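You operate a simulated robot arm through the tools that you are given. There is no shell and no other tool. Be economical: measure what you need, move in short steps, check, and stop when the job is done.

You run a simulated two-armed robot. Do the job below in one go: nothing can be reset, and whatever is moved stays where it is left.

## Task
Take the tray from the top of the carton bench and leave it on the top of the desk. Put the yellow canister from the top of the square bench on the bottom shelf of the blue trolley and the white canister on the lower shelf of the blue trolley. Take the wheel chock from the top of the low bench and leave it on the top shelf of the green rack. Put one of the blocks from the top of the short bench on the shelf of the short bench. Put the shim on the top of the short bench away on the board on the roller table. Put the oil can on the top of the carton bench away on the board on the roller table. Do these in any order. Set down upright: canister, oil can.

Only the result counts: the job must be done as asked and must still hold three seconds after the hand-in. Knocking over, shifting, dropping, spilling or breaking anything else fails it.

## Robot
Two 6-joint arms with two-finger parallel grippers on one trunk, on a base that drives. Base frame: it is fixed to the floor where the robot stands at the start and does not move with it; the origin is under the middle of the robot, x ahead of it, y to its left, z up. Lengths are in m, angles in degrees, forces in N, time in s.
The left shoulder is at the start at [0.06, 0.187, 1.147], the right one opposite. Places, roughly: block (4x7x4 cm) [-14.2, 15.3, 0.9]; block (6x8x3 cm) [-14.3, 15.5, 0.9]; board on the roller table [-8.3, 7.5, 0.9]; bottom shelf of the blue trolley [-3.3, -0.4, 0.2]; canister [-3.5, -1.25, 1]; lower shelf of the blue trolley [-3.2, 0, 0.7]; shelf of the short bench [-14.1, 15.4, 0.3]; shim [-14.25, 15.75, 0.75]; top of the desk [4.7, -0.3, 0.9]; top shelf of the green rack [-14.3, 14, 1.4]; tray (26x20x10 cm) [0.5, 0, 0.9]; wheel chock (20x11x11 cm) [-11.8, 14, 0.5]. Payload 1.57 kg a hand.
The tool frame of a hand sits at the grasp point between the pads (the TCP): z along the fingers, y along the line on which they close. The tips reach 0.03 m beyond it. Largest opening 0.11 m; finger width 0.024, thickness 0.012; the body of the gripper, 0.048 by 0.112 m, starts 0.078 m behind the TCP.
Orientation is that of the tool frame in the base frame, as a unit quaternion [x, y, z, w]. With the fingers straight down and closing along the base's y, the tool's x points along the base's -x, its y along +y and its z along -z.

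## Interface
- The arms move only by the tool nudge_tool. It takes "left_deltas", "right_deltas" or both (then of equal length, played together; a hand with none holds still); each is one flat list of numbers, 7 for each row, row after row: the shift along the tool's x, y, z in m, then the turn, a rotation vector about the tool's x, y, z in rad, then the opening, from 0 (shut) to 1 (fully open). In form: [dx, dy, dz, rx, ry, rz, claw, dx, dy, dz, rx, ry, rz, claw, ...]. A call has 1 to 10 rows; each row shifts and turns the commanded pose from where the row before left it, along the tool's axes as they then stand. Each row takes 0.2 s and may step no farther than 0.05 m and 8.6 degrees from the row before; otherwise, or with a gripper value out of range, the whole call is refused. Where a pose cannot be reached the arm comes as near as it can. A force on the tool above 40 N (or 10 N above the force at the start of the call, whichever is more), or a blocked arm, ends the call early, and 0.2 s more pass. The fingers move at their own pace (about 0.153 m/s each) and stop on an object; they squeeze with about 34 N. The grip force told is the motor's: it shows also when the fingers shut on nothing. Time passes only in rows, and 0.2 s behind the last, so rows that do not move let the fingers close. The reply holds the time, the measured pose of the TCP, the force on the tool along the base axes, the opening and the grip force, in the units named above and with some noise, with the torque about the TCP (base axes, N m) and any sound that the robot's microphone picked up.
- Cameras (640 x 400 px; columns grow to the right, rows downward): "scene" is now at [0.0124, -0.0082, 1.6784]; the picture's right is [-0.15, -0.99, 0.00], its down [-0.81, 0.13, -0.57] and it looks along [0.57, -0.09, -0.82] (base axes); focal length 292 px, centre (320, 200). "left" rides on the left gripper at [0.07, -0.016, -0.141] in its tool frame; the picture's right is [0.23, 0.97, 0.00], its down [-0.86, 0.20, -0.48] and it looks along [-0.47, 0.11, 0.88] (tool axes); focal length 222 px, centre (320, 200). "right" rides on the right gripper at [0.07, 0.016, -0.141] in its tool frame; the picture's right is [-0.23, 0.97, 0.00], its down [-0.86, -0.20, -0.48] and it looks along [-0.47, -0.11, 0.88] (tool axes); focal length 222 px, centre (320, 200). There is no depth. A picture from a camera that has moved, and an enlarged one, comes with that camera's place and axes in the base frame and with its lens.
- snapshot(camera): a new picture of that camera. It takes no simulated time.
- move_column(by): slides the trunk up (or, below 0, down) by that many m; the arms and the scene camera ride with it, the base frame stays. It gives what a move gives, with no picture.
- drive_base(legs): drives the robot by 1 to 6 legs, each [ahead, left, turn to the left] in m, m and degrees, along the robot's own axes; the way and the turn of a leg run together, so that a leg with both is an arc; at most 1.5 m and 180 degrees a leg. The arms and the cameras ride along, it lands a little off, and it stops where it bumps. It gives what a move gives.
- aim_head(pan, tilt): turns the head with the scene camera to pan (to the left, within 86 degrees either way) and tilt (down, from -29 to 69), counted from straight ahead of the robot. It gives what a move gives.
- inspect(camera, box): a new picture of the part [left, top, right, bottom] of that camera's present view, enlarged. It takes no simulated time.
- sign_off(): hands the job in; it is judged then, once.

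Go step by step. Nothing tells you exact positions but the pictures and the camera data: compare them with the known pose of the tool, close in by small moves and look again before you grip or let go. The budget is 207 turns and 210 pictures, counting those below and the enlarged ones. Unless the task says otherwise, let go and move clear before handing in.

The tools are called after "Call:" by a JSON object that holds its "fn" and its "kwargs". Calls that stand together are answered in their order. nudge_tool: Moves the arms, as the interface text tells. Its arguments: {"type":"object","properties":{"left_deltas":{"type":"array","items":{"type":"number"}},"right_deltas":{"type":"array","items":{"type":"number"}}},"required":[]} The other tools are called the same way: move_column (by) slides the trunk up or down; drive_base (legs) drives the base; aim_head (pan, tilt) turns the head that bears the scene camera; snapshot (camera) takes a picture; inspect (camera, box) takes an enlarged picture of a part of a camera's view; sign_off () hands the job in.

At the start:

```text
time_s: 0.0
left_tcp_pos: [0.406, -0.0223, 1.1204]
left_orientation: [-0.001, 1.0, 0.0, 0.0]
left_wrist_force: [0.3, -0.2, 0.1]
left_moment: [0.02, 0.0, 0.0]
left_finger_gap: 0.1102
left_gripper_force: 0.1
right_tcp_pos: [0.2874, -0.3697, 1.1587]
right_orientation: [0.0, 1.0, 0.0, 0.0]
right_wrist_force: [-0.3, 1.1, -0.8]
right_moment: [-0.02, -0.01, 0.02]
right_finger_gap: 0.11
right_gripper_force: 0.1
trunk travel left (down, up): [-0.775, 0.215]
robot x, y, heading: [-0.0014, -0.0008, -0.1]
head pan, tilt: [-8.8, 54.9]
```

scene: 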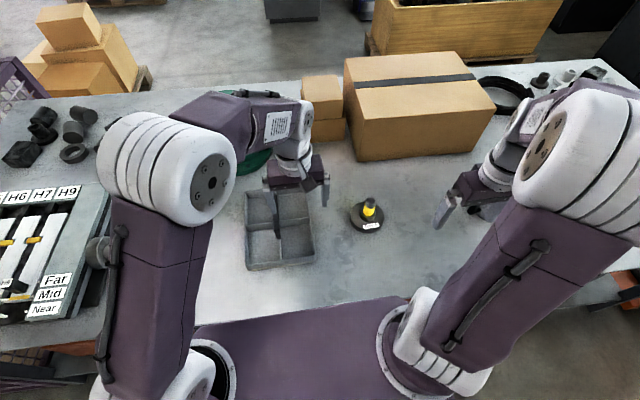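
right: 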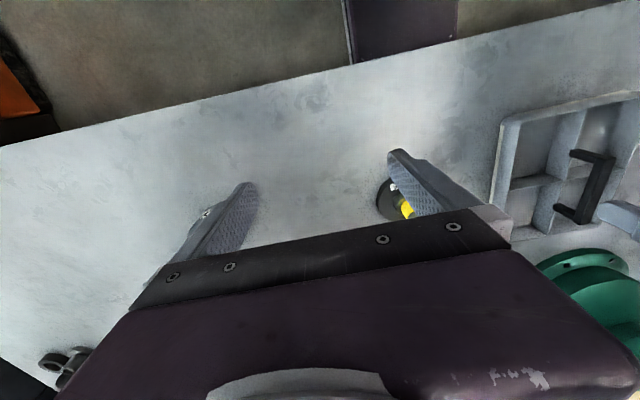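
left: 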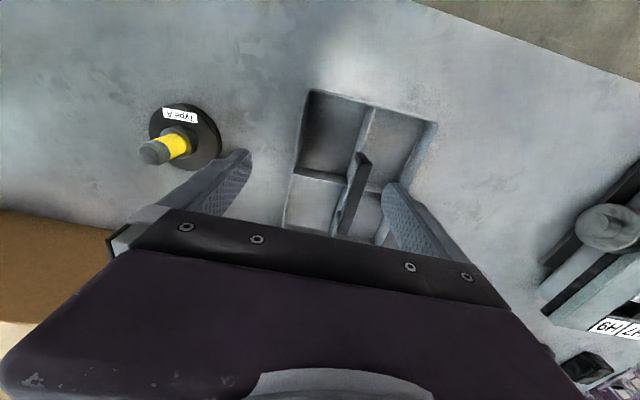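

I see the carton bench in front with the divided tray under the left hand. I'll look around the bench for the oil can and check the tray's handle more closely.

Call:
{"fn": "inspect", "kwargs": {"camera": "scene", "box": [200, 60, 440, 280]}}

Call:
{"fn": "inspect", "kwargs": {"camera": "right", "box": [380, 60, 640, 360]}}

Call:
{"fn": "aim_head", "kwargs": {"pan": -40, "tilt": 35}}

Call:
{"fn": "snapshot", "kwargs": {"camera": "scene"}}

Call:
{"fn": "aim_head", "kwargs": {"pan": 35, "tilt": 35}}

Call:
{"fn": "snapshot", "kwargs": {"camera": "scene"}}

```text
1.82 times, centred on (320, 170) of scene
camera zoom: at [0.0124, -0.0082, 1.6784], right [-0.15, -0.99, 0.0], down [-0.81, 0.13, -0.57], along [0.57, -0.09, -0.82], focal length 530 px, centre (320, 254)
```

zoom: 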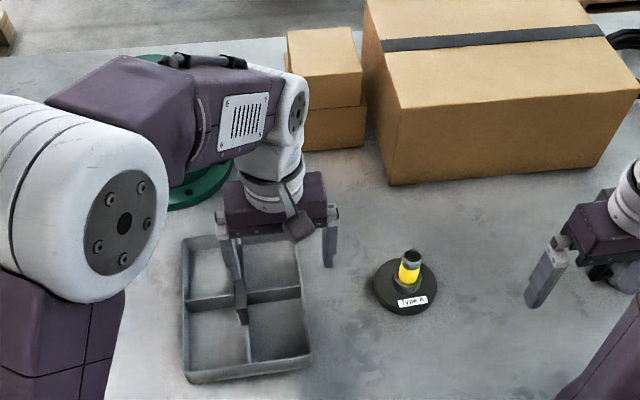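

```text
1.33 times, centred on (510, 210) of right
camera zoom: at [0.2175, -0.3543, 1.2978], right [0.23, 0.97, 0.0], down [0.86, -0.2, 0.48], along [0.47, -0.11, -0.88], focal length 296 px, centre (67, 187)
```

zoom: 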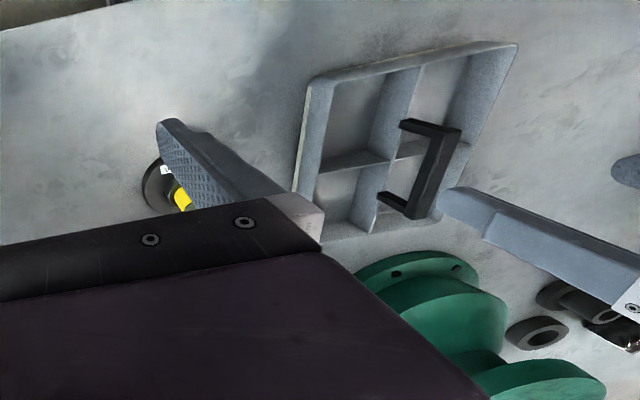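

```text
time_s: 1.0
left_tcp_pos: [0.4052, -0.0215, 1.1198]
left_orientation: [0.0, 1.0, 0.001, 0.0]
left_wrist_force: [-0.4, 0.1, -0.6]
left_moment: [-0.01, 0.0, -0.02]
left_finger_gap: 0.11
left_gripper_force: 0.0
right_tcp_pos: [0.2872, -0.3696, 1.1562]
right_orientation: [0.0, 1.0, 0.0, 0.0]
right_wrist_force: [0.1, -0.3, -0.3]
right_moment: [0.01, 0.01, 0.0]
right_finger_gap: 0.1102
right_gripper_force: 0.1
trunk travel left (down, up): [-0.775, 0.215]
robot x, y, heading: [-0.0007, -0.001, 0.0]
head pan, tilt: [-40.0, 35.0]
```

```text
204 pictures are left
camera scene: at [0.0086, -0.0535, 1.7066], right [-0.64, -0.77, 0.0], down [-0.44, 0.37, -0.82], along [0.63, -0.53, -0.57], focal length 292 px, centre (320, 200)
```

scene: 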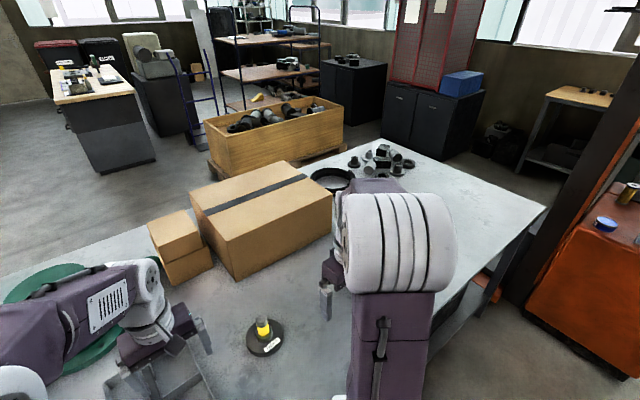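

```text
time_s: 2.4
left_tcp_pos: [0.4053, -0.0215, 1.1203]
left_orientation: [0.0, 1.0, 0.001, 0.001]
left_wrist_force: [-0.7, 0.2, 0.7]
left_moment: [-0.01, -0.01, 0.02]
left_finger_gap: 0.1102
left_gripper_force: 0.1
right_tcp_pos: [0.2874, -0.3693, 1.1559]
right_orientation: [0.0, 1.0, 0.0, 0.0]
right_wrist_force: [1.4, 0.3, 1.0]
right_moment: [0.01, -0.02, 0.02]
right_finger_gap: 0.1099
right_gripper_force: 0.1
trunk travel left (down, up): [-0.775, 0.215]
robot x, y, heading: [-0.0003, -0.001, 0.0]
head pan, tilt: [35.0, 35.0]
```

```text
203 pictures are left
camera scene: at [0.0133, 0.0533, 1.7066], right [0.57, -0.82, 0.0], down [-0.47, -0.33, -0.82], along [0.67, 0.47, -0.57], focal length 292 px, centre (320, 200)
```

scene: 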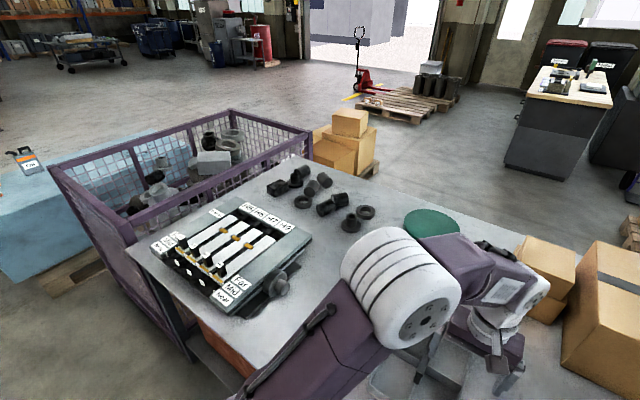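

The tray's bail handle top bar appears to be around (0.48, 0.04, 0.97), running along x with about +6° yaw. The black canister-like "Type A" piece at (0.50, -0.25) is likely the oil can. I'll bring the left hand above the handle.

Call:
{"fn": "nudge_tool", "kwargs": {"left_deltas": [-0.025, 0.0215, 0.018, 0, 0, -0.035, 1, -0.025, 0.0215, 0.018, 0, 0, -0.035, 1, -0.025, 0.0215, 0.018, 0, 0, -0.035, 1]}}

Call:
{"fn": "snapshot", "kwargs": {"camera": "left"}}

Call:
{"fn": "aim_head", "kwargs": {"pan": 0, "tilt": 60}}

Call:
{"fn": "snapshot", "kwargs": {"camera": "scene"}}

```text
time_s: 3.2
left_tcp_pos: [0.4782, 0.0466, 1.0655]
left_orientation: [-0.052, 0.999, -0.001, 0.0]
left_wrist_force: [-0.9, 0.2, 0.4]
left_moment: [0.0, 0.02, -0.01]
left_finger_gap: 0.11
left_gripper_force: 0.1
right_tcp_pos: [0.2876, -0.3689, 1.1556]
right_orientation: [0.0, 1.0, 0.001, 0.0]
right_wrist_force: [0.2, 1.1, 0.0]
right_moment: [-0.02, 0.04, -0.02]
right_finger_gap: 0.1103
right_gripper_force: 0.1
trunk travel left (down, up): [-0.775, 0.215]
robot x, y, heading: [-0.0023, -0.0002, -0.1]
head pan, tilt: [35.0, 35.0]
```

```text
202 pictures are left
camera left: at [0.4115, 0.022, 1.2077], right [-0.33, 0.94, 0.0], down [0.83, 0.29, 0.48], along [0.45, 0.16, -0.88], focal length 222 px, centre (320, 200)
```

left: 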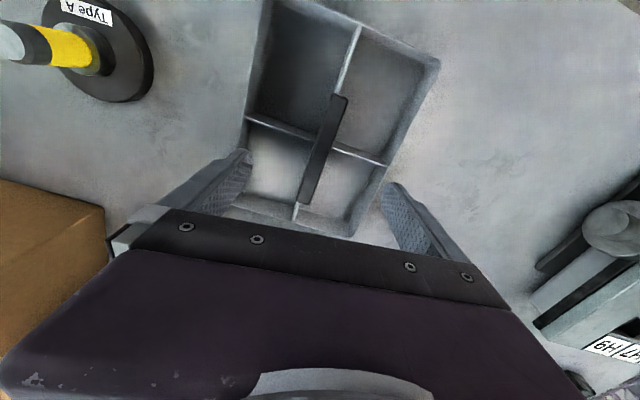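

```text
time_s: 4.2
left_tcp_pos: [0.4771, 0.0464, 1.066]
left_orientation: [-0.052, 0.999, 0.0, 0.0]
left_wrist_force: [-0.3, -0.4, 0.6]
left_moment: [0.01, 0.01, -0.01]
left_finger_gap: 0.11
left_gripper_force: 0.1
right_tcp_pos: [0.2872, -0.3709, 1.1558]
right_orientation: [0.0, 1.0, 0.001, 0.0]
right_wrist_force: [0.1, 0.8, -0.9]
right_moment: [-0.04, -0.01, -0.01]
right_finger_gap: 0.11
right_gripper_force: 0.1
trunk travel left (down, up): [-0.775, 0.215]
robot x, y, heading: [-0.0015, 0.0019, 0.1]
head pan, tilt: [0.0, 60.0]
```

```text
201 pictures are left
camera scene: at [0.0078, 0.003, 1.6723], right [0.0, -1.0, 0.0], down [-0.87, 0.0, -0.5], along [0.5, 0.0, -0.87], focal length 292 px, centre (320, 200)
```

scene: 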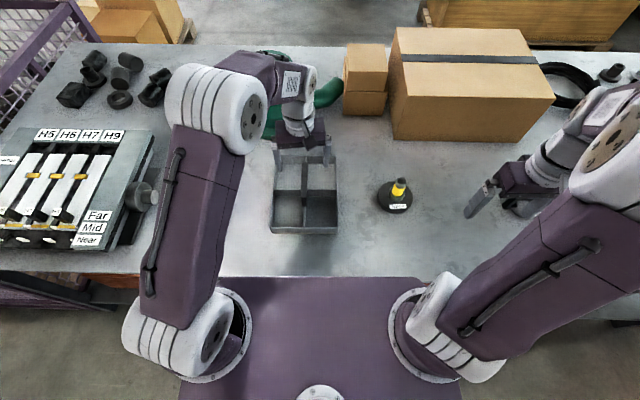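

The hand is centred over the handle bar at (0.478, 0.047). I'll descend about 10 cm and check before closing.

Call:
{"fn": "nudge_tool", "kwargs": {"left_deltas": [0, 0, 0.03, 0, 0, 0.05, 1, 0, 0, 0.03, 0, 0, 0, 1, 0, 0, 0.02, 0, 0, 0, 1, 0, 0, 0.015, 0, 0, 0, 1]}}

Call:
{"fn": "snapshot", "kwargs": {"camera": "left"}}

Call:
{"fn": "inspect", "kwargs": {"camera": "scene", "box": [240, 90, 440, 250]}}

Call:
{"fn": "inspect", "kwargs": {"camera": "right", "box": [380, 60, 640, 260]}}

```text
time_s: 5.2
left_tcp_pos: [0.4795, 0.0474, 0.9721]
left_orientation: [-0.027, 1.0, 0.0, -0.001]
left_wrist_force: [0.0, 0.4, -0.3]
left_moment: [0.02, -0.01, 0.0]
left_finger_gap: 0.1101
left_gripper_force: 0.0
right_tcp_pos: [0.2868, -0.3693, 1.1562]
right_orientation: [0.0, 1.0, 0.0, 0.0]
right_wrist_force: [0.3, -0.3, -0.4]
right_moment: [-0.02, -0.01, 0.03]
right_finger_gap: 0.1096
right_gripper_force: 0.0
trunk travel left (down, up): [-0.775, 0.215]
robot x, y, heading: [0.0002, -0.0027, -0.2]
head pan, tilt: [0.0, 60.0]
```

```text
200 pictures are left
camera left: at [0.411, 0.0247, 1.1126], right [-0.28, 0.96, 0.0], down [0.84, 0.25, 0.48], along [0.46, 0.13, -0.88], focal length 222 px, centre (320, 200)
```

left: 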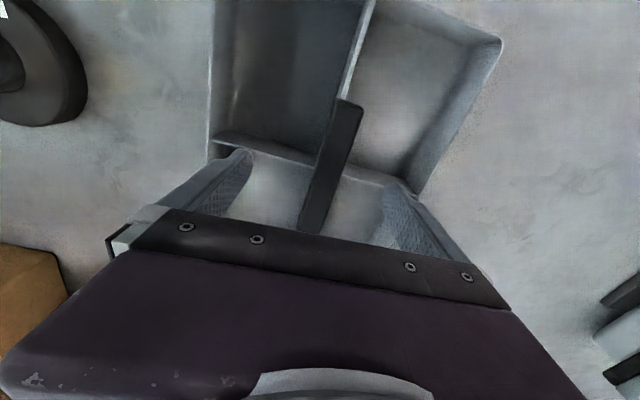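

```text
2.50 times, centred on (340, 170) of scene
camera zoom: at [0.0082, 0.0029, 1.6723], right [0.0, -1.0, 0.0], down [-0.87, 0.0, -0.5], along [0.5, 0.0, -0.87], focal length 729 px, centre (270, 275)
```

zoom: 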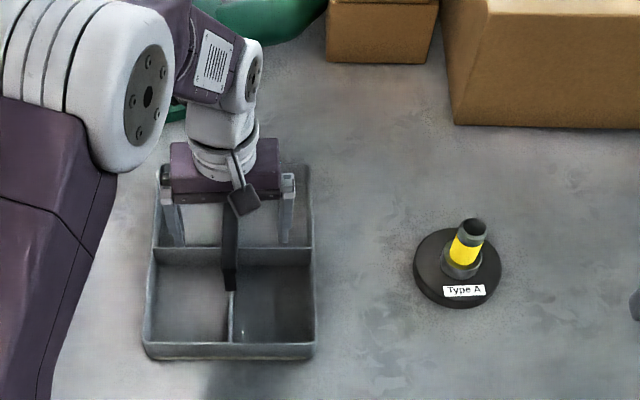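

```text
2.00 times, centred on (510, 160) of right
camera zoom: at [0.2178, -0.3544, 1.2977], right [0.23, 0.97, 0.0], down [0.86, -0.2, 0.48], along [0.47, -0.11, -0.88], focal length 444 px, centre (-60, 280)
```

zoom: 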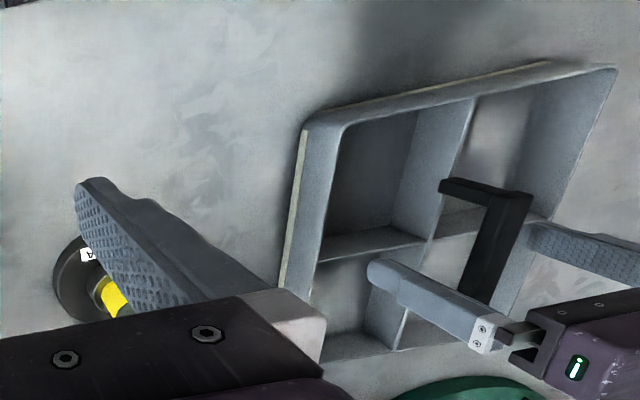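

The bar lies between the fingers with its top around z 0.975. I'll lower 1 cm, close, then lift a little.

Call:
{"fn": "nudge_tool", "kwargs": {"left_deltas": [0, 0, 0.01, 0, 0, 0, 1, 0, 0, 0, 0, 0, 0, 0, 0, 0, 0, 0, 0, 0, 0, 0, 0, 0, 0, 0, 0, 0]}}

Call:
{"fn": "nudge_tool", "kwargs": {"left_deltas": [0, 0, -0.02, 0, 0, 0, 0, 0, 0, -0.03, 0, 0, 0, 0, 0, 0, -0.03, 0, 0, 0, 0]}}

Call:
{"fn": "snapshot", "kwargs": {"camera": "scene"}}

Call:
{"fn": "snapshot", "kwargs": {"camera": "left"}}

```text
time_s: 6.2
left_tcp_pos: [0.4803, 0.0456, 0.961]
left_orientation: [-0.027, 1.0, 0.0, 0.0]
left_wrist_force: [0.1, 0.1, 0.2]
left_moment: [0.02, -0.34, 0.06]
left_finger_gap: 0.0176
left_gripper_force: 32.4
right_tcp_pos: [0.2877, -0.3696, 1.157]
right_orientation: [0.0, 1.0, 0.001, 0.0]
right_wrist_force: [-1.1, 0.1, -0.3]
right_moment: [0.01, -0.01, 0.0]
right_finger_gap: 0.1102
right_gripper_force: 0.1
trunk travel left (down, up): [-0.775, 0.215]
robot x, y, heading: [-0.0002, -0.0012, 0.1]
head pan, tilt: [0.0, 60.0]
```

```text
time_s: 7.0
left_tcp_pos: [0.4777, 0.0461, 1.0392]
left_orientation: [-0.026, 1.0, 0.0, -0.001]
left_wrist_force: [-0.8, -0.5, 0.9]
left_moment: [0.02, 0.0, 0.02]
left_finger_gap: 0.0002
left_gripper_force: 21.7
right_tcp_pos: [0.2875, -0.369, 1.1565]
right_orientation: [0.0, 1.0, 0.001, 0.0]
right_wrist_force: [0.0, 0.0, -0.2]
right_moment: [0.0, -0.01, -0.03]
right_finger_gap: 0.11
right_gripper_force: 0.1
trunk travel left (down, up): [-0.775, 0.215]
robot x, y, heading: [-0.0002, -0.0001, 0.4]
head pan, tilt: [0.0, 60.0]
```

```text
197 pictures are left
camera scene: at [0.0074, 0.0029, 1.6723], right [0.0, -1.0, 0.0], down [-0.87, 0.0, -0.5], along [0.5, 0.0, -0.87], focal length 292 px, centre (320, 200)
```

scene: 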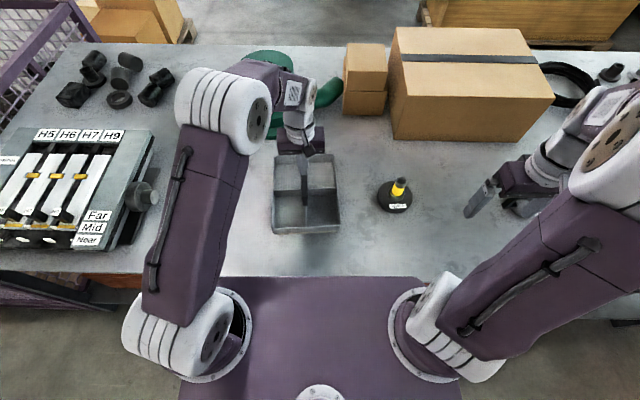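

```text
196 pictures are left
camera left: at [0.41, 0.0244, 1.1811], right [-0.28, 0.96, 0.0], down [0.84, 0.25, 0.48], along [0.46, 0.13, -0.88], focal length 222 px, centre (320, 200)
```

left: 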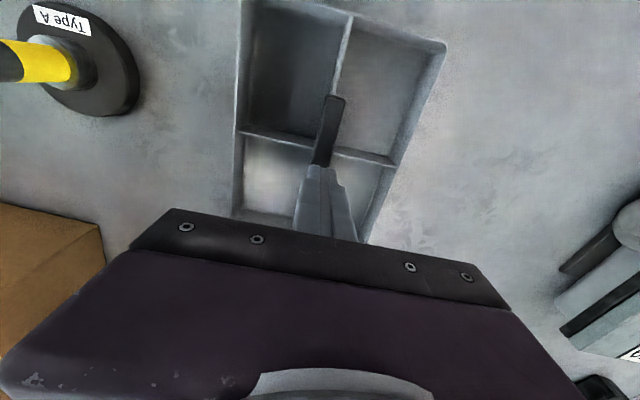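

The fingers slid off the bar, so the bar sits lower than I grabbed. I'll reopen, go down further in small steps and look from the other hand's camera.

Call:
{"fn": "nudge_tool", "kwargs": {"left_deltas": [0, 0, 0, 0, 0, 0, 1, 0, 0, 0, 0, 0, 0, 1, 0, 0, 0.04, 0, 0, 0, 1, 0, 0, 0.03, 0, 0, 0, 1, 0, 0, 0.015, 0, 0, 0, 1, 0, 0, 0.01, 0, 0, 0, 1]}}

Call:
{"fn": "inspect", "kwargs": {"camera": "right", "box": [450, 80, 640, 230]}}

Call:
{"fn": "snapshot", "kwargs": {"camera": "left"}}

```text
time_s: 8.5
left_tcp_pos: [0.477, 0.0467, 0.9535]
left_orientation: [-0.029, 1.0, 0.0, 0.003]
left_wrist_force: [-8.5, 1.2, 22.0]
left_moment: [0.14, 0.29, 0.09]
left_finger_gap: 0.11
left_gripper_force: 0.0
right_tcp_pos: [0.2849, -0.3707, 1.1577]
right_orientation: [-0.002, 1.0, 0.0, 0.001]
right_wrist_force: [0.0, 0.5, -0.2]
right_moment: [-0.02, 0.05, 0.0]
right_finger_gap: 0.1101
right_gripper_force: 0.1
trunk travel left (down, up): [-0.775, 0.215]
robot x, y, heading: [-0.0015, -0.0003, -0.2]
head pan, tilt: [0.0, 60.0]
stopped in row 6 (left hand): the force on the tool passed its limit (the readings are from after the stop); the commanded pose is now the measured one
```

```text
2.67 times, centred on (545, 155) of right
camera zoom: at [0.2143, -0.3543, 1.2985], right [0.23, 0.97, 0.0], down [0.85, -0.2, 0.48], along [0.47, -0.11, -0.88], focal length 592 px, centre (-280, 320)
```

zoom: 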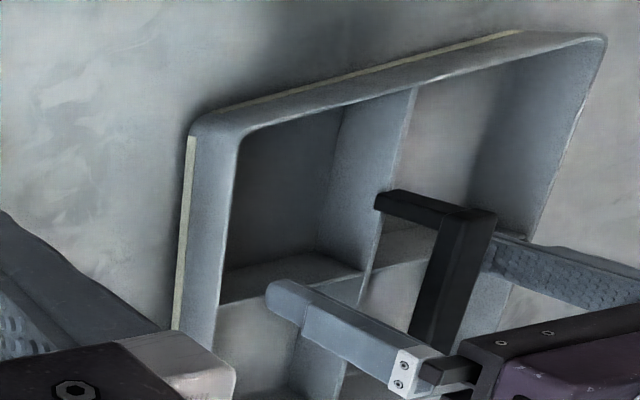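

```text
194 pictures are left
camera left: at [0.4076, 0.0247, 1.0943], right [-0.28, 0.96, 0.0], down [0.84, 0.25, 0.48], along [0.46, 0.13, -0.88], focal length 222 px, centre (320, 200)
```

left: 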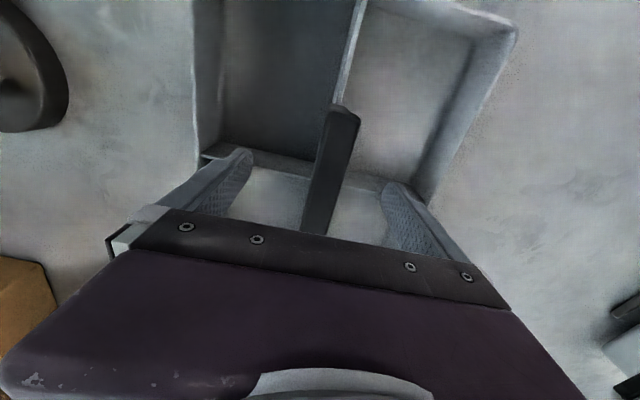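

The finger tips touched the cross divider at z≈0.923, so the bar (top ≈0.965) is now well within the pads. I'll back off 3 mm, grip, and lift slowly while reading the force.

Call:
{"fn": "nudge_tool", "kwargs": {"left_deltas": [0, 0, -0.003, 0, 0, 0, 1, 0, 0, 0, 0, 0, 0, 0, 0, 0, 0, 0, 0, 0, 0, 0, 0, 0, 0, 0, 0, 0]}}

Call:
{"fn": "nudge_tool", "kwargs": {"left_deltas": [0, 0, -0.004, 0, 0, 0, 0, 0, 0, -0.004, 0, 0, 0, 0]}}

Call:
{"fn": "snapshot", "kwargs": {"camera": "left"}}

```text
time_s: 9.5
left_tcp_pos: [0.4795, 0.0452, 0.9538]
left_orientation: [-0.027, 1.0, -0.001, 0.002]
left_wrist_force: [-0.1, -0.5, -0.2]
left_moment: [0.01, 0.0, 0.05]
left_finger_gap: 0.0178
left_gripper_force: 32.6
right_tcp_pos: [0.2882, -0.3697, 1.1558]
right_orientation: [0.001, 1.0, 0.0, 0.0]
right_wrist_force: [0.0, -0.8, -0.6]
right_moment: [0.02, -0.03, 0.01]
right_finger_gap: 0.1098
right_gripper_force: 0.1
trunk travel left (down, up): [-0.775, 0.215]
robot x, y, heading: [-0.0005, 0.0014, -0.0]
head pan, tilt: [0.0, 60.0]
```

```text
time_s: 10.1
left_tcp_pos: [0.4805, 0.0444, 0.9606]
left_orientation: [-0.027, 1.0, 0.0, 0.002]
left_wrist_force: [0.0, -0.3, -3.4]
left_moment: [-0.02, 0.01, -0.01]
left_finger_gap: 0.0175
left_gripper_force: 32.5
right_tcp_pos: [0.2891, -0.3698, 1.1566]
right_orientation: [0.0, 1.0, -0.001, 0.0]
right_wrist_force: [-0.3, -1.0, 0.6]
right_moment: [0.01, -0.01, 0.01]
right_finger_gap: 0.11
right_gripper_force: 0.0
trunk travel left (down, up): [-0.775, 0.215]
robot x, y, heading: [0.0026, -0.0036, -0.1]
head pan, tilt: [0.0, 60.0]
```

```text
193 pictures are left
camera left: at [0.4109, 0.0247, 1.1032], right [-0.28, 0.96, 0.0], down [0.84, 0.25, 0.48], along [0.46, 0.13, -0.88], focal length 222 px, centre (320, 200)
```

left: 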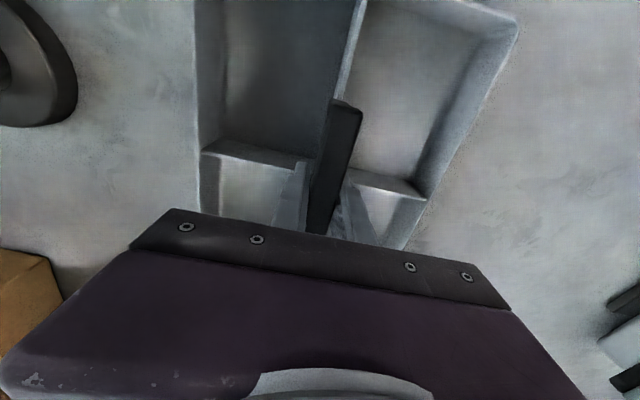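

The tray now rides with the hand (3.4 N). I'll lift it clear in gentle steps and look.

Call:
{"fn": "nudge_tool", "kwargs": {"left_deltas": [0, 0, -0.01, 0, 0, 0, 0, 0, 0, -0.02, 0, 0, 0, 0, 0, 0, -0.02, 0, 0, 0, 0, 0, 0, -0.03, 0, 0, 0, 0, 0, 0, -0.03, 0, 0, 0, 0]}}

Call:
{"fn": "snapshot", "kwargs": {"camera": "scene"}}

Call:
{"fn": "snapshot", "kwargs": {"camera": "left"}}

```text
time_s: 11.3
left_tcp_pos: [0.4784, 0.0454, 1.0725]
left_orientation: [-0.027, 1.0, -0.001, 0.003]
left_wrist_force: [-0.4, -0.2, -3.6]
left_moment: [-0.01, 0.0, 0.02]
left_finger_gap: 0.0179
left_gripper_force: 32.3
right_tcp_pos: [0.2878, -0.3695, 1.1562]
right_orientation: [-0.001, 1.0, 0.0, 0.001]
right_wrist_force: [-0.3, -0.1, -0.2]
right_moment: [0.04, -0.06, 0.02]
right_finger_gap: 0.1101
right_gripper_force: 0.0
trunk travel left (down, up): [-0.775, 0.215]
robot x, y, heading: [0.0015, -0.0032, -0.1]
head pan, tilt: [0.0, 60.0]
```

```text
192 pictures are left
camera scene: at [0.0073, 0.0031, 1.6723], right [0.0, -1.0, 0.0], down [-0.87, 0.0, -0.5], along [0.5, 0.0, -0.87], focal length 292 px, centre (320, 200)
```

scene: 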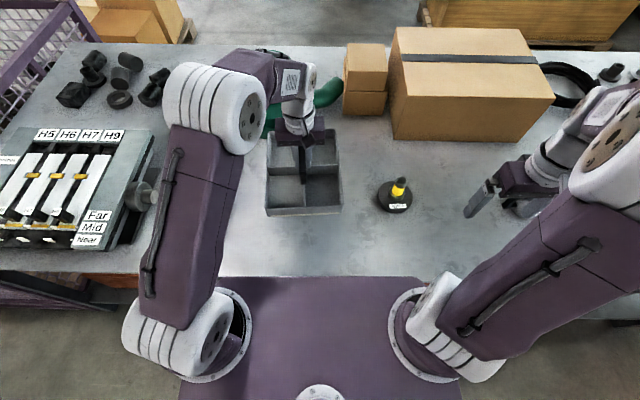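

```text
191 pictures are left
camera left: at [0.4092, 0.0246, 1.2134], right [-0.28, 0.96, 0.0], down [0.84, 0.25, 0.48], along [0.46, 0.13, -0.88], focal length 222 px, centre (320, 200)
```

left: 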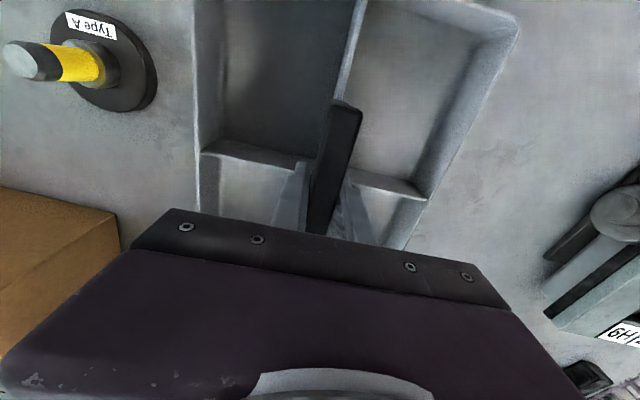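

The tray is held securely. Next I'll check candidates for the oil can more closely.

Call:
{"fn": "inspect", "kwargs": {"camera": "left", "box": [0, 0, 190, 130]}}

Call:
{"fn": "aim_head", "kwargs": {"pan": -40, "tilt": 25}}

Call:
{"fn": "inspect", "kwargs": {"camera": "scene", "box": [220, 140, 460, 290]}}

Call:
{"fn": "inspect", "kwargs": {"camera": "scene", "box": [0, 60, 240, 210]}}

```text
3.08 times, centred on (95, 65) of left
camera zoom: at [0.4092, 0.0246, 1.2134], right [-0.28, 0.96, 0.0], down [0.84, 0.25, 0.48], along [0.46, 0.13, -0.88], focal length 684 px, centre (1012, 615)
```

zoom: 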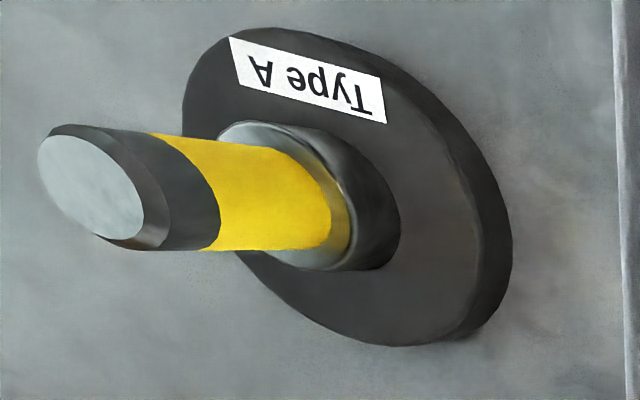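

```text
time_s: 12.3
left_tcp_pos: [0.4783, 0.0462, 1.0701]
left_orientation: [-0.027, 1.0, 0.0, 0.002]
left_wrist_force: [-0.4, -0.1, -2.8]
left_moment: [0.02, 0.02, 0.01]
left_finger_gap: 0.0176
left_gripper_force: 32.3
right_tcp_pos: [0.2878, -0.3699, 1.1557]
right_orientation: [0.0, 1.0, 0.0, -0.001]
right_wrist_force: [0.2, -0.2, -0.1]
right_moment: [0.02, 0.01, -0.02]
right_finger_gap: 0.1098
right_gripper_force: 0.1
trunk travel left (down, up): [-0.775, 0.215]
robot x, y, heading: [0.0023, -0.0009, -0.1]
head pan, tilt: [-40.0, 25.0]
```

```text
2.67 times, centred on (340, 215) of scene
camera zoom: at [0.0123, -0.056, 1.7223], right [-0.64, -0.77, 0.0], down [-0.32, 0.27, -0.91], along [0.69, -0.58, -0.42], focal length 777 px, centre (267, 160)
```

zoom: 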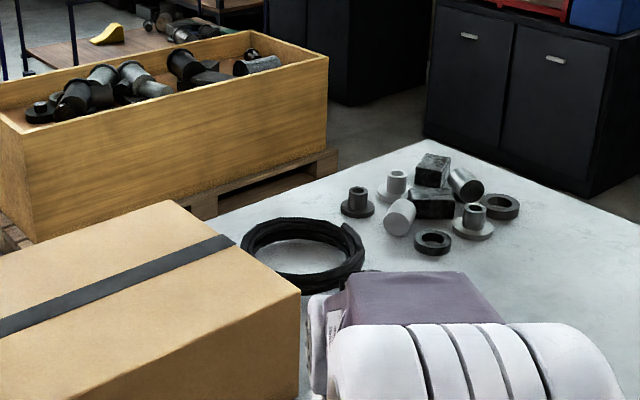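

```text
2.67 times, centred on (120, 135) of scene
camera zoom: at [0.0123, -0.056, 1.7223], right [-0.64, -0.77, 0.0], down [-0.32, 0.27, -0.91], along [0.69, -0.58, -0.42], focal length 777 px, centre (853, 373)
```

zoom: 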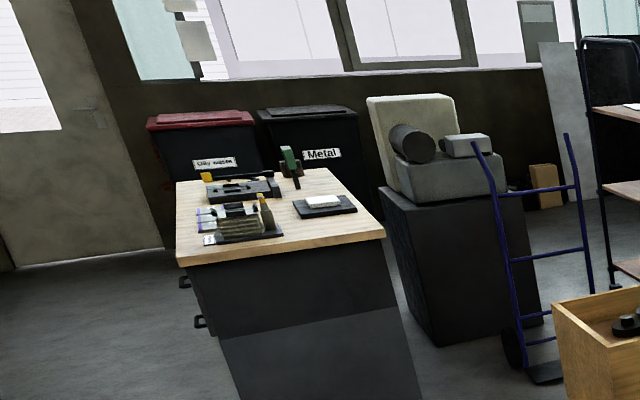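

Not yet certain about the oil can. I'll check the left side of the bench and the surroundings to plan the drive to the desk.

Call:
{"fn": "aim_head", "kwargs": {"pan": 30, "tilt": 38}}

Call:
{"fn": "inspect", "kwargs": {"camera": "scene", "box": [120, 120, 520, 370]}}

Call:
{"fn": "aim_head", "kwargs": {"pan": 80, "tilt": 25}}

Call:
{"fn": "snapshot", "kwargs": {"camera": "scene"}}

Call:
{"fn": "aim_head", "kwargs": {"pan": -80, "tilt": 25}}

Call:
{"fn": "snapshot", "kwargs": {"camera": "scene"}}

```text
time_s: 13.7
left_tcp_pos: [0.4793, 0.0461, 1.0698]
left_orientation: [-0.028, 1.0, 0.0, 0.002]
left_wrist_force: [-0.5, -1.1, -3.4]
left_moment: [0.04, 0.02, -0.01]
left_finger_gap: 0.0176
left_gripper_force: 31.9
right_tcp_pos: [0.2872, -0.3689, 1.1559]
right_orientation: [0.0, 1.0, 0.0, 0.0]
right_wrist_force: [-0.1, 0.2, -0.3]
right_moment: [-0.03, -0.04, 0.02]
right_finger_gap: 0.1102
right_gripper_force: 0.0
trunk travel left (down, up): [-0.775, 0.215]
robot x, y, heading: [-0.0018, 0.0019, -0.1]
head pan, tilt: [30.0, 38.0]
```

```text
1.60 times, centred on (320, 245) of scene
camera zoom: at [0.0165, 0.0461, 1.702], right [0.5, -0.87, 0.0], down [-0.53, -0.31, -0.79], along [0.68, 0.39, -0.62], focal length 466 px, centre (320, 128)
```

zoom: 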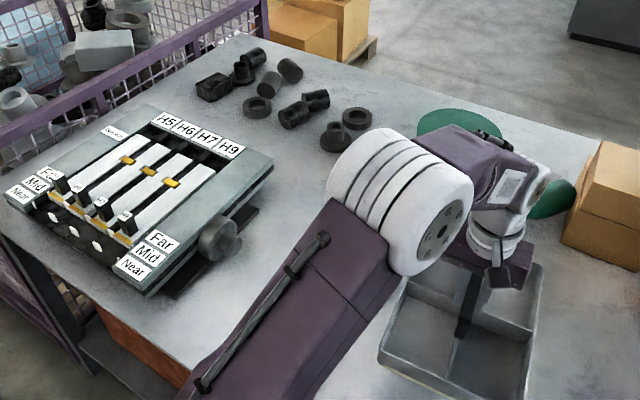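

```text
time_s: 14.9
left_tcp_pos: [0.4799, 0.0452, 1.0709]
left_orientation: [-0.026, 1.0, -0.001, 0.002]
left_wrist_force: [-0.7, -0.5, -3.7]
left_moment: [-0.01, 0.03, -0.03]
left_finger_gap: 0.0175
left_gripper_force: 33.1
right_tcp_pos: [0.2877, -0.37, 1.1566]
right_orientation: [0.0, 1.0, 0.0, 0.0]
right_wrist_force: [-0.2, 0.3, 0.1]
right_moment: [0.02, -0.01, 0.02]
right_finger_gap: 0.11
right_gripper_force: 0.1
trunk travel left (down, up): [-0.775, 0.215]
robot x, y, heading: [0.003, 0.0014, -0.1]
head pan, tilt: [80.0, 25.0]
```

```text
186 pictures are left
camera scene: at [-0.0422, 0.0937, 1.7224], right [0.98, -0.17, 0.0], down [-0.07, -0.42, -0.91], along [0.16, 0.89, -0.42], focal length 292 px, centre (320, 200)
```

scene: 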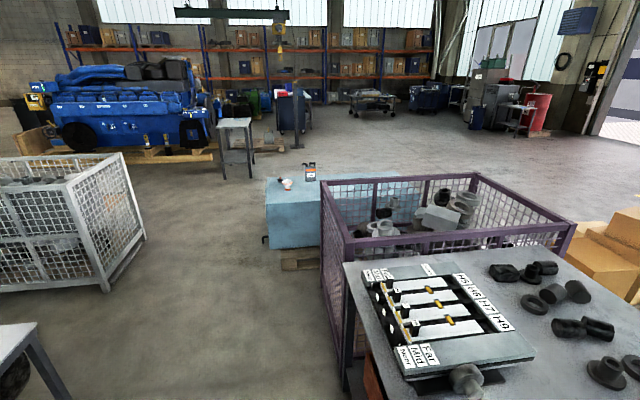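

```text
time_s: 17.4
left_tcp_pos: [0.4783, 0.0457, 1.0721]
left_orientation: [-0.027, 1.0, 0.0, 0.002]
left_wrist_force: [0.5, 1.1, -2.3]
left_moment: [0.03, 0.02, 0.0]
left_finger_gap: 0.0176
left_gripper_force: 32.7
right_tcp_pos: [0.2878, -0.37, 1.1572]
right_orientation: [0.0, 1.0, 0.0, 0.0]
right_wrist_force: [0.0, 0.0, -0.7]
right_moment: [-0.01, 0.04, 0.01]
right_finger_gap: 0.11
right_gripper_force: 0.1
trunk travel left (down, up): [-0.775, 0.215]
robot x, y, heading: [0.0001, 0.0041, -0.2]
head pan, tilt: [-80.0, 25.0]
```

```text
185 pictures are left
camera scene: at [-0.0422, -0.0877, 1.7224], right [-0.98, -0.17, 0.0], down [-0.07, 0.42, -0.91], along [0.16, -0.89, -0.42], focal length 292 px, centre (320, 200)
```

scene: 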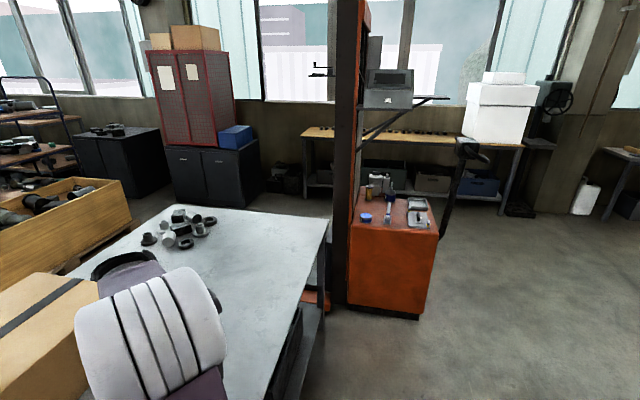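

No other oil-can-like object is visible, so the "Type A" piece is my candidate (I'll verify at the board). Now the tray: I'll raise a little, back off, turn left, and go around the purple crate and blue box toward the desk.

Call:
{"fn": "nudge_tool", "kwargs": {"left_deltas": [0.04, 0.02, 0, 0, 0, 0, 0, 0.04, 0.02, 0, 0, 0, 0, 0]}}

Call:
{"fn": "move_column", "kwargs": {"by": 0.12}}

Call:
{"fn": "drive_base", "kwargs": {"legs": [[-0.45, 0, 0], [0, 0, 90]]}}

Call:
{"fn": "aim_head", "kwargs": {"pan": 0, "tilt": 30}}

Call:
{"fn": "snapshot", "kwargs": {"camera": "scene"}}

```text
time_s: 18.0
left_tcp_pos: [0.394, 0.0825, 1.0707]
left_orientation: [-0.028, 1.0, -0.001, 0.003]
left_wrist_force: [-1.5, 1.1, -3.6]
left_moment: [0.0, -0.03, -0.01]
left_finger_gap: 0.0177
left_gripper_force: 32.6
right_tcp_pos: [0.2855, -0.3688, 1.1565]
right_orientation: [0.001, 1.0, 0.0, 0.002]
right_wrist_force: [-0.3, -0.1, 0.2]
right_moment: [-0.03, -0.04, 0.01]
right_finger_gap: 0.11
right_gripper_force: 0.1
trunk travel left (down, up): [-0.775, 0.215]
robot x, y, heading: [0.0005, 0.0002, -0.1]
head pan, tilt: [-80.0, 25.0]
```

```text
time_s: 19.5
left_tcp_pos: [0.3958, 0.0809, 1.19]
left_orientation: [-0.027, 1.0, 0.001, 0.002]
left_wrist_force: [0.2, 0.9, -3.5]
left_moment: [-0.03, -0.01, 0.02]
left_finger_gap: 0.018
left_gripper_force: 32.8
right_tcp_pos: [0.2877, -0.3693, 1.2758]
right_orientation: [0.0, 1.0, -0.001, 0.001]
right_wrist_force: [-0.3, 0.7, -0.5]
right_moment: [0.0, -0.03, 0.03]
right_finger_gap: 0.11
right_gripper_force: 0.1
trunk travel left (down, up): [-0.895, 0.095]
robot x, y, heading: [0.0016, -0.0046, 0.1]
head pan, tilt: [-80.0, 25.0]
```

```text
time_s: 26.1
left_tcp_pos: [-0.548, 0.3918, 1.1902]
left_orientation: [0.738, -0.674, -0.001, -0.001]
left_wrist_force: [-0.3, 0.4, -3.8]
left_moment: [0.03, 0.0, 0.01]
left_finger_gap: 0.0177
left_gripper_force: 32.5
right_tcp_pos: [-0.0924, 0.2997, 1.2767]
right_orientation: [0.719, -0.695, 0.0, 0.0]
right_wrist_force: [-0.4, 0.1, 0.3]
right_moment: [0.01, 0.01, 0.01]
right_finger_gap: 0.11
right_gripper_force: 0.0
trunk travel left (down, up): [-0.895, 0.095]
robot x, y, heading: [-0.4522, 0.0001, 91.8]
head pan, tilt: [-80.0, 25.0]
```

```text
time_s: 27.6
left_tcp_pos: [-0.5484, 0.3926, 1.191]
left_orientation: [0.738, -0.675, -0.001, -0.001]
left_wrist_force: [0.3, -0.3, -3.5]
left_moment: [-0.03, -0.02, 0.02]
left_finger_gap: 0.0176
left_gripper_force: 31.8
right_tcp_pos: [-0.0932, 0.2998, 1.276]
right_orientation: [0.719, -0.695, 0.0, 0.0]
right_wrist_force: [-0.2, 0.0, 0.2]
right_moment: [0.0, 0.01, -0.03]
right_finger_gap: 0.1102
right_gripper_force: 0.1
trunk travel left (down, up): [-0.895, 0.095]
robot x, y, heading: [-0.4541, -0.0042, 92.0]
head pan, tilt: [0.0, 30.0]
```

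```text
184 pictures are left
camera scene: at [-0.4538, 0.0331, 1.8344], right [1.0, 0.03, 0.0], down [0.02, -0.5, -0.87], along [-0.03, 0.87, -0.5], focal length 292 px, centre (320, 200)
```

scene: 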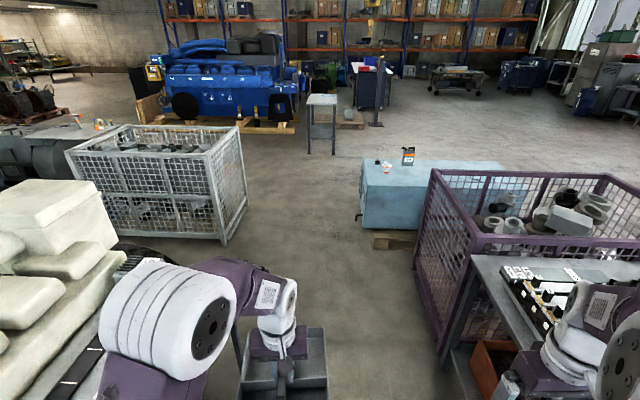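

The way ahead is clear: I'll drive up between the cage and the blue box, then turn right along y≈4.05 toward the desk.

Call:
{"fn": "drive_base", "kwargs": {"legs": [[1.4, 0.1, 0], [1.5, 0, 0], [1.1, 0, -2], [0, 0, -90]]}}

Call:
{"fn": "aim_head", "kwargs": {"pan": -25, "tilt": 22}}

Call:
{"fn": "snapshot", "kwargs": {"camera": "scene"}}

```text
time_s: 50.7
left_tcp_pos: [-0.2657, 4.0861, 1.1915]
left_orientation: [-0.033, 0.999, 0.0, 0.001]
left_wrist_force: [0.2, 1.4, -2.8]
left_moment: [0.02, 0.01, -0.01]
left_finger_gap: 0.0175
left_gripper_force: 32.5
right_tcp_pos: [-0.3684, 3.6353, 1.2764]
right_orientation: [-0.007, 1.0, -0.001, 0.0]
right_wrist_force: [0.0, 0.5, -0.4]
right_moment: [0.0, -0.01, -0.01]
right_finger_gap: 0.1101
right_gripper_force: 0.1
trunk travel left (down, up): [-0.895, 0.095]
robot x, y, heading: [-0.6613, 4.0027, 0.5]
head pan, tilt: [0.0, 30.0]
```

```text
time_s: 51.6
left_tcp_pos: [-0.2658, 4.0875, 1.192]
left_orientation: [-0.033, 0.999, 0.001, 0.001]
left_wrist_force: [1.1, -0.4, -3.4]
left_moment: [0.02, 0.04, -0.01]
left_finger_gap: 0.0175
left_gripper_force: 32.8
right_tcp_pos: [-0.3668, 3.6356, 1.2767]
right_orientation: [-0.007, 1.0, 0.0, 0.0]
right_wrist_force: [-0.2, -1.0, 0.5]
right_moment: [-0.01, 0.04, -0.01]
right_finger_gap: 0.1099
right_gripper_force: 0.1
trunk travel left (down, up): [-0.895, 0.095]
robot x, y, heading: [-0.6599, 4.0019, 0.6]
head pan, tilt: [-25.0, 22.0]
```

```text
183 pictures are left
camera scene: at [-0.6339, 3.9654, 1.8472], right [-0.41, -0.91, 0.0], down [-0.34, 0.15, -0.93], along [0.85, -0.38, -0.38], focal length 292 px, centre (320, 200)
```

scene: 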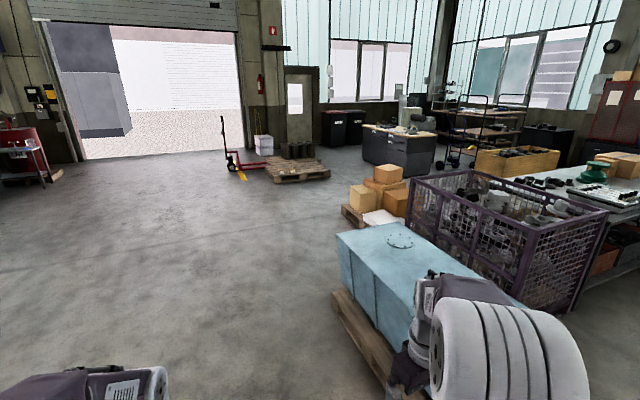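

The desk is ahead to the right (x≈3.6–5.5, near side y≈0.07), with a pallet jack near (4.5, 1.4). I'll drive to x≈3.55, turn right and come down toward its free west end.

Call:
{"fn": "drive_base", "kwargs": {"legs": [[1.5, 0, 0], [1.5, 0, 0], [1.2, 0, 0], [0, 0, -90], [1.4, 0, 0], [1.0, 0, 0]]}}

Call:
{"fn": "aim_head", "kwargs": {"pan": 0, "tilt": 35}}

Call:
{"fn": "snapshot", "kwargs": {"camera": "scene"}}

```text
time_s: 86.8
left_tcp_pos: [3.459, 1.1631, 1.1917]
left_orientation: [0.707, 0.707, -0.002, 0.002]
left_wrist_force: [-0.3, 0.3, -2.4]
left_moment: [0.0, -0.02, 0.0]
left_finger_gap: 0.0174
left_gripper_force: 32.3
right_tcp_pos: [3.0147, 1.2953, 1.2768]
right_orientation: [0.726, 0.688, 0.0, -0.001]
right_wrist_force: [0.8, 0.6, -0.5]
right_moment: [0.02, -0.03, 0.01]
right_finger_gap: 0.1101
right_gripper_force: 0.2
trunk travel left (down, up): [-0.895, 0.095]
robot x, y, heading: [3.3993, 1.5592, -92.8]
head pan, tilt: [-25.0, 22.0]
```

```text
time_s: 87.7
left_tcp_pos: [3.4583, 1.1623, 1.1901]
left_orientation: [0.707, 0.707, -0.001, 0.001]
left_wrist_force: [0.0, 0.4, -3.4]
left_moment: [0.06, 0.01, 0.0]
left_finger_gap: 0.0175
left_gripper_force: 32.3
right_tcp_pos: [3.0142, 1.2948, 1.2748]
right_orientation: [0.726, 0.688, -0.001, 0.0]
right_wrist_force: [-0.1, 0.2, -0.3]
right_moment: [0.01, -0.01, 0.0]
right_finger_gap: 0.11
right_gripper_force: 0.1
trunk travel left (down, up): [-0.895, 0.095]
robot x, y, heading: [3.4031, 1.5588, -93.3]
head pan, tilt: [0.0, 35.0]
```

```text
182 pictures are left
camera scene: at [3.3988, 1.5356, 1.8266], right [-1.0, 0.05, 0.0], down [0.03, 0.57, -0.82], along [-0.04, -0.82, -0.57], focal length 292 px, centre (320, 200)
```

scene: 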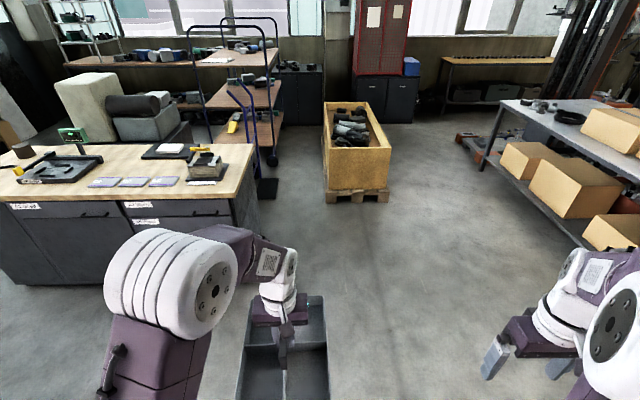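

The desk's near-right corner is at about (3.78, 0.18). I need to find a free spot on its top, so I'll look left and zoom.

Call:
{"fn": "aim_head", "kwargs": {"pan": 45, "tilt": 30}}

Call:
{"fn": "snapshot", "kwargs": {"camera": "scene"}}

Call:
{"fn": "inspect", "kwargs": {"camera": "scene", "box": [160, 100, 480, 300]}}

```text
time_s: 88.8
left_tcp_pos: [3.4598, 1.1628, 1.1905]
left_orientation: [0.707, 0.707, -0.002, 0.0]
left_wrist_force: [0.6, -0.2, -2.6]
left_moment: [0.03, 0.0, 0.0]
left_finger_gap: 0.0178
left_gripper_force: 32.5
right_tcp_pos: [3.0151, 1.295, 1.2766]
right_orientation: [0.726, 0.688, 0.0, 0.0]
right_wrist_force: [-1.0, -0.6, 1.1]
right_moment: [0.0, -0.02, 0.0]
right_finger_gap: 0.1097
right_gripper_force: 0.0
trunk travel left (down, up): [-0.895, 0.095]
robot x, y, heading: [3.3999, 1.5612, -93.1]
head pan, tilt: [45.0, 30.0]
```

```text
181 pictures are left
camera scene: at [3.464, 1.5566, 1.8344], right [-0.74, -0.67, 0.0], down [-0.33, 0.37, -0.87], along [0.58, -0.64, -0.5], focal length 292 px, centre (320, 200)
```

scene: 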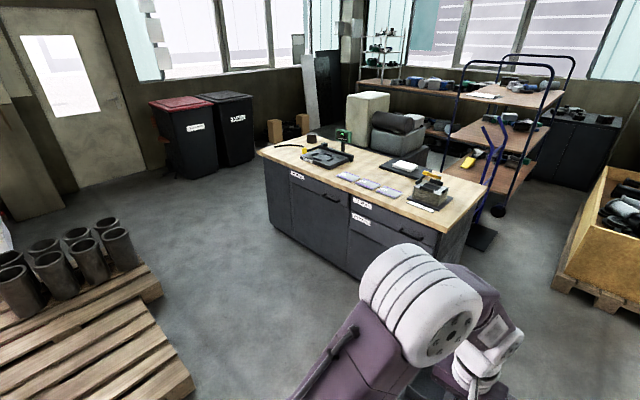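

```text
2.00 times, centred on (320, 200) of scene
camera zoom: at [3.464, 1.5566, 1.8344], right [-0.74, -0.67, 0.0], down [-0.33, 0.37, -0.87], along [0.58, -0.64, -0.5], focal length 583 px, centre (320, 200)
```

zoom: 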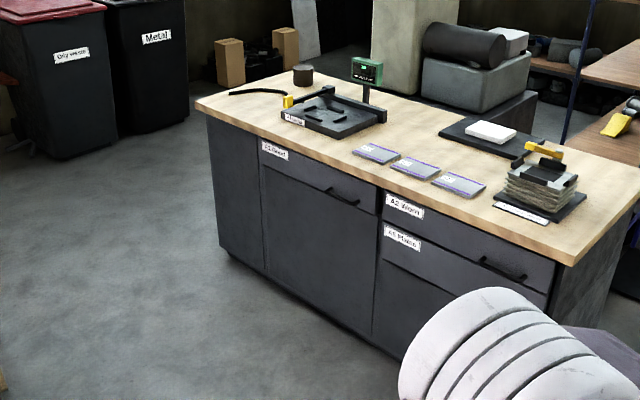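

A good free spot is the desk's south-west corner behind the brush block, centred about (4.03, -0.40). I'll approach it from the west end, facing +x.

Call:
{"fn": "drive_base", "kwargs": {"legs": [[1.0, 0, 2], [1.03, 0.03, 0], [0, 0, 91]]}}

Call:
{"fn": "aim_head", "kwargs": {"pan": 10, "tilt": 45}}

Call:
{"fn": "snapshot", "kwargs": {"camera": "scene"}}

```text
time_s: 102.7
left_tcp_pos: [3.7981, -0.3577, 1.1912]
left_orientation: [-0.038, 0.999, 0.0, 0.002]
left_wrist_force: [0.0, -0.2, -3.4]
left_moment: [-0.02, 0.02, 0.02]
left_finger_gap: 0.0177
left_gripper_force: 32.7
right_tcp_pos: [3.7001, -0.811, 1.2763]
right_orientation: [-0.011, 1.0, 0.001, 0.0]
right_wrist_force: [-0.1, 0.9, -0.9]
right_moment: [-0.03, 0.02, -0.01]
right_finger_gap: 0.1101
right_gripper_force: 0.1
trunk travel left (down, up): [-0.895, 0.095]
robot x, y, heading: [3.4049, -0.4488, 1.4]
head pan, tilt: [45.0, 30.0]
```

```text
time_s: 103.7
left_tcp_pos: [3.7987, -0.3566, 1.19]
left_orientation: [-0.038, 0.999, 0.0, 0.002]
left_wrist_force: [-0.6, 0.2, -3.5]
left_moment: [-0.01, 0.03, 0.0]
left_finger_gap: 0.0176
left_gripper_force: 31.9
right_tcp_pos: [3.7003, -0.8098, 1.2776]
right_orientation: [-0.012, 1.0, 0.0, -0.001]
right_wrist_force: [0.1, 0.1, 0.6]
right_moment: [-0.03, 0.0, -0.02]
right_finger_gap: 0.1101
right_gripper_force: 0.1
trunk travel left (down, up): [-0.895, 0.095]
robot x, y, heading: [3.4026, -0.4465, 1.3]
head pan, tilt: [10.0, 45.0]
```

```text
179 pictures are left
camera scene: at [3.4259, -0.4291, 1.8118], right [0.2, -0.98, 0.0], down [-0.69, -0.14, -0.71], along [0.69, 0.14, -0.71], focal length 292 px, centre (320, 200)
```

scene: 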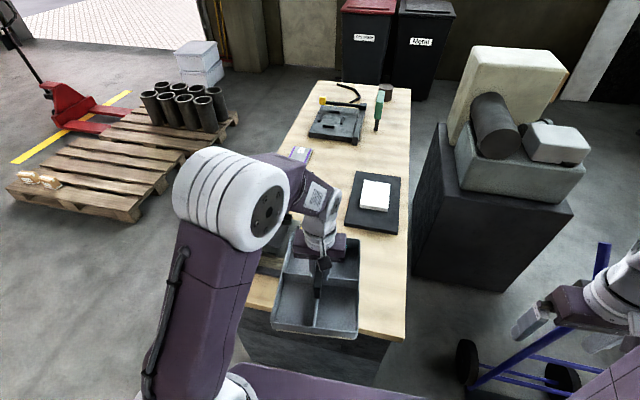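

The hand holds the tray before the desk's west end; the target is about (3.99, -0.435), clear of the tablet and brush pad. I'll reach out at height and check.

Call:
{"fn": "nudge_tool", "kwargs": {"left_deltas": [-0.045, -0.022, 0, 0, 0, 0.025, 0, -0.045, -0.022, 0, 0, 0, 0.025, 0, -0.045, -0.022, 0, 0, 0, 0.025, 0, -0.045, -0.022, 0, 0, 0, 0.025, 0]}}

Call:
{"fn": "snapshot", "kwargs": {"camera": "scene"}}

Call:
{"fn": "snapshot", "kwargs": {"camera": "left"}}

Call:
{"fn": "snapshot", "kwargs": {"camera": "right"}}

```text
time_s: 104.7
left_tcp_pos: [3.9695, -0.4323, 1.1901]
left_orientation: [0.009, 1.0, 0.002, -0.004]
left_wrist_force: [-0.3, 0.7, -5.2]
left_moment: [-0.05, 0.0, -0.02]
left_finger_gap: 0.0179
left_gripper_force: 32.8
left hand out of reach, approached as far as the arm can: row 4
right_tcp_pos: [3.7038, -0.8097, 1.2757]
right_orientation: [-0.011, 1.0, 0.0, -0.001]
right_wrist_force: [0.2, 0.3, 0.6]
right_moment: [0.02, 0.0, -0.01]
right_finger_gap: 0.1097
right_gripper_force: 0.0
trunk travel left (down, up): [-0.895, 0.095]
robot x, y, heading: [3.4064, -0.4469, 1.2]
head pan, tilt: [10.0, 45.0]
```

```text
178 pictures are left
camera scene: at [3.4297, -0.4301, 1.812], right [0.2, -0.98, 0.0], down [-0.69, -0.14, -0.71], along [0.69, 0.14, -0.71], focal length 292 px, centre (320, 200)
```

scene: 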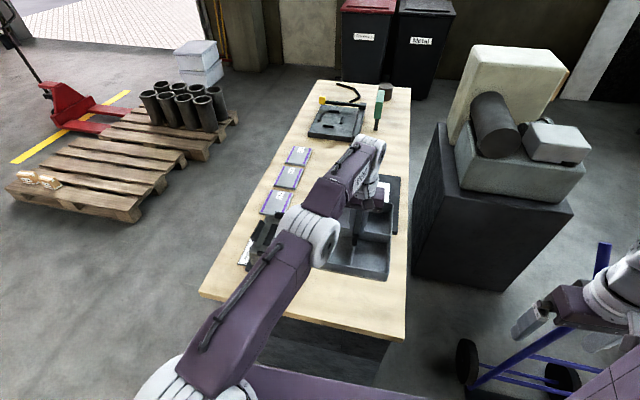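

```text
177 pictures are left
camera left: at [3.9009, -0.4484, 1.3317], right [-0.21, 0.98, 0.0], down [0.86, 0.18, 0.47], along [0.46, 0.1, -0.88], focal length 222 px, centre (320, 200)
```

left: 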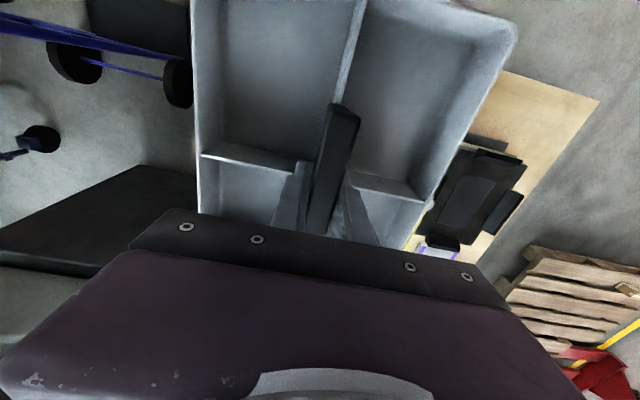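

```text
176 pictures are left
camera right: at [3.6335, -0.7966, 1.4173], right [0.2, 0.98, 0.0], down [0.86, -0.18, 0.48], along [0.47, -0.1, -0.88], focal length 222 px, centre (320, 200)
```

right: 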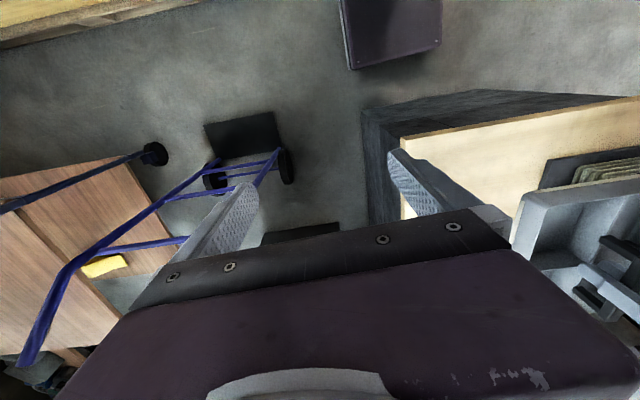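

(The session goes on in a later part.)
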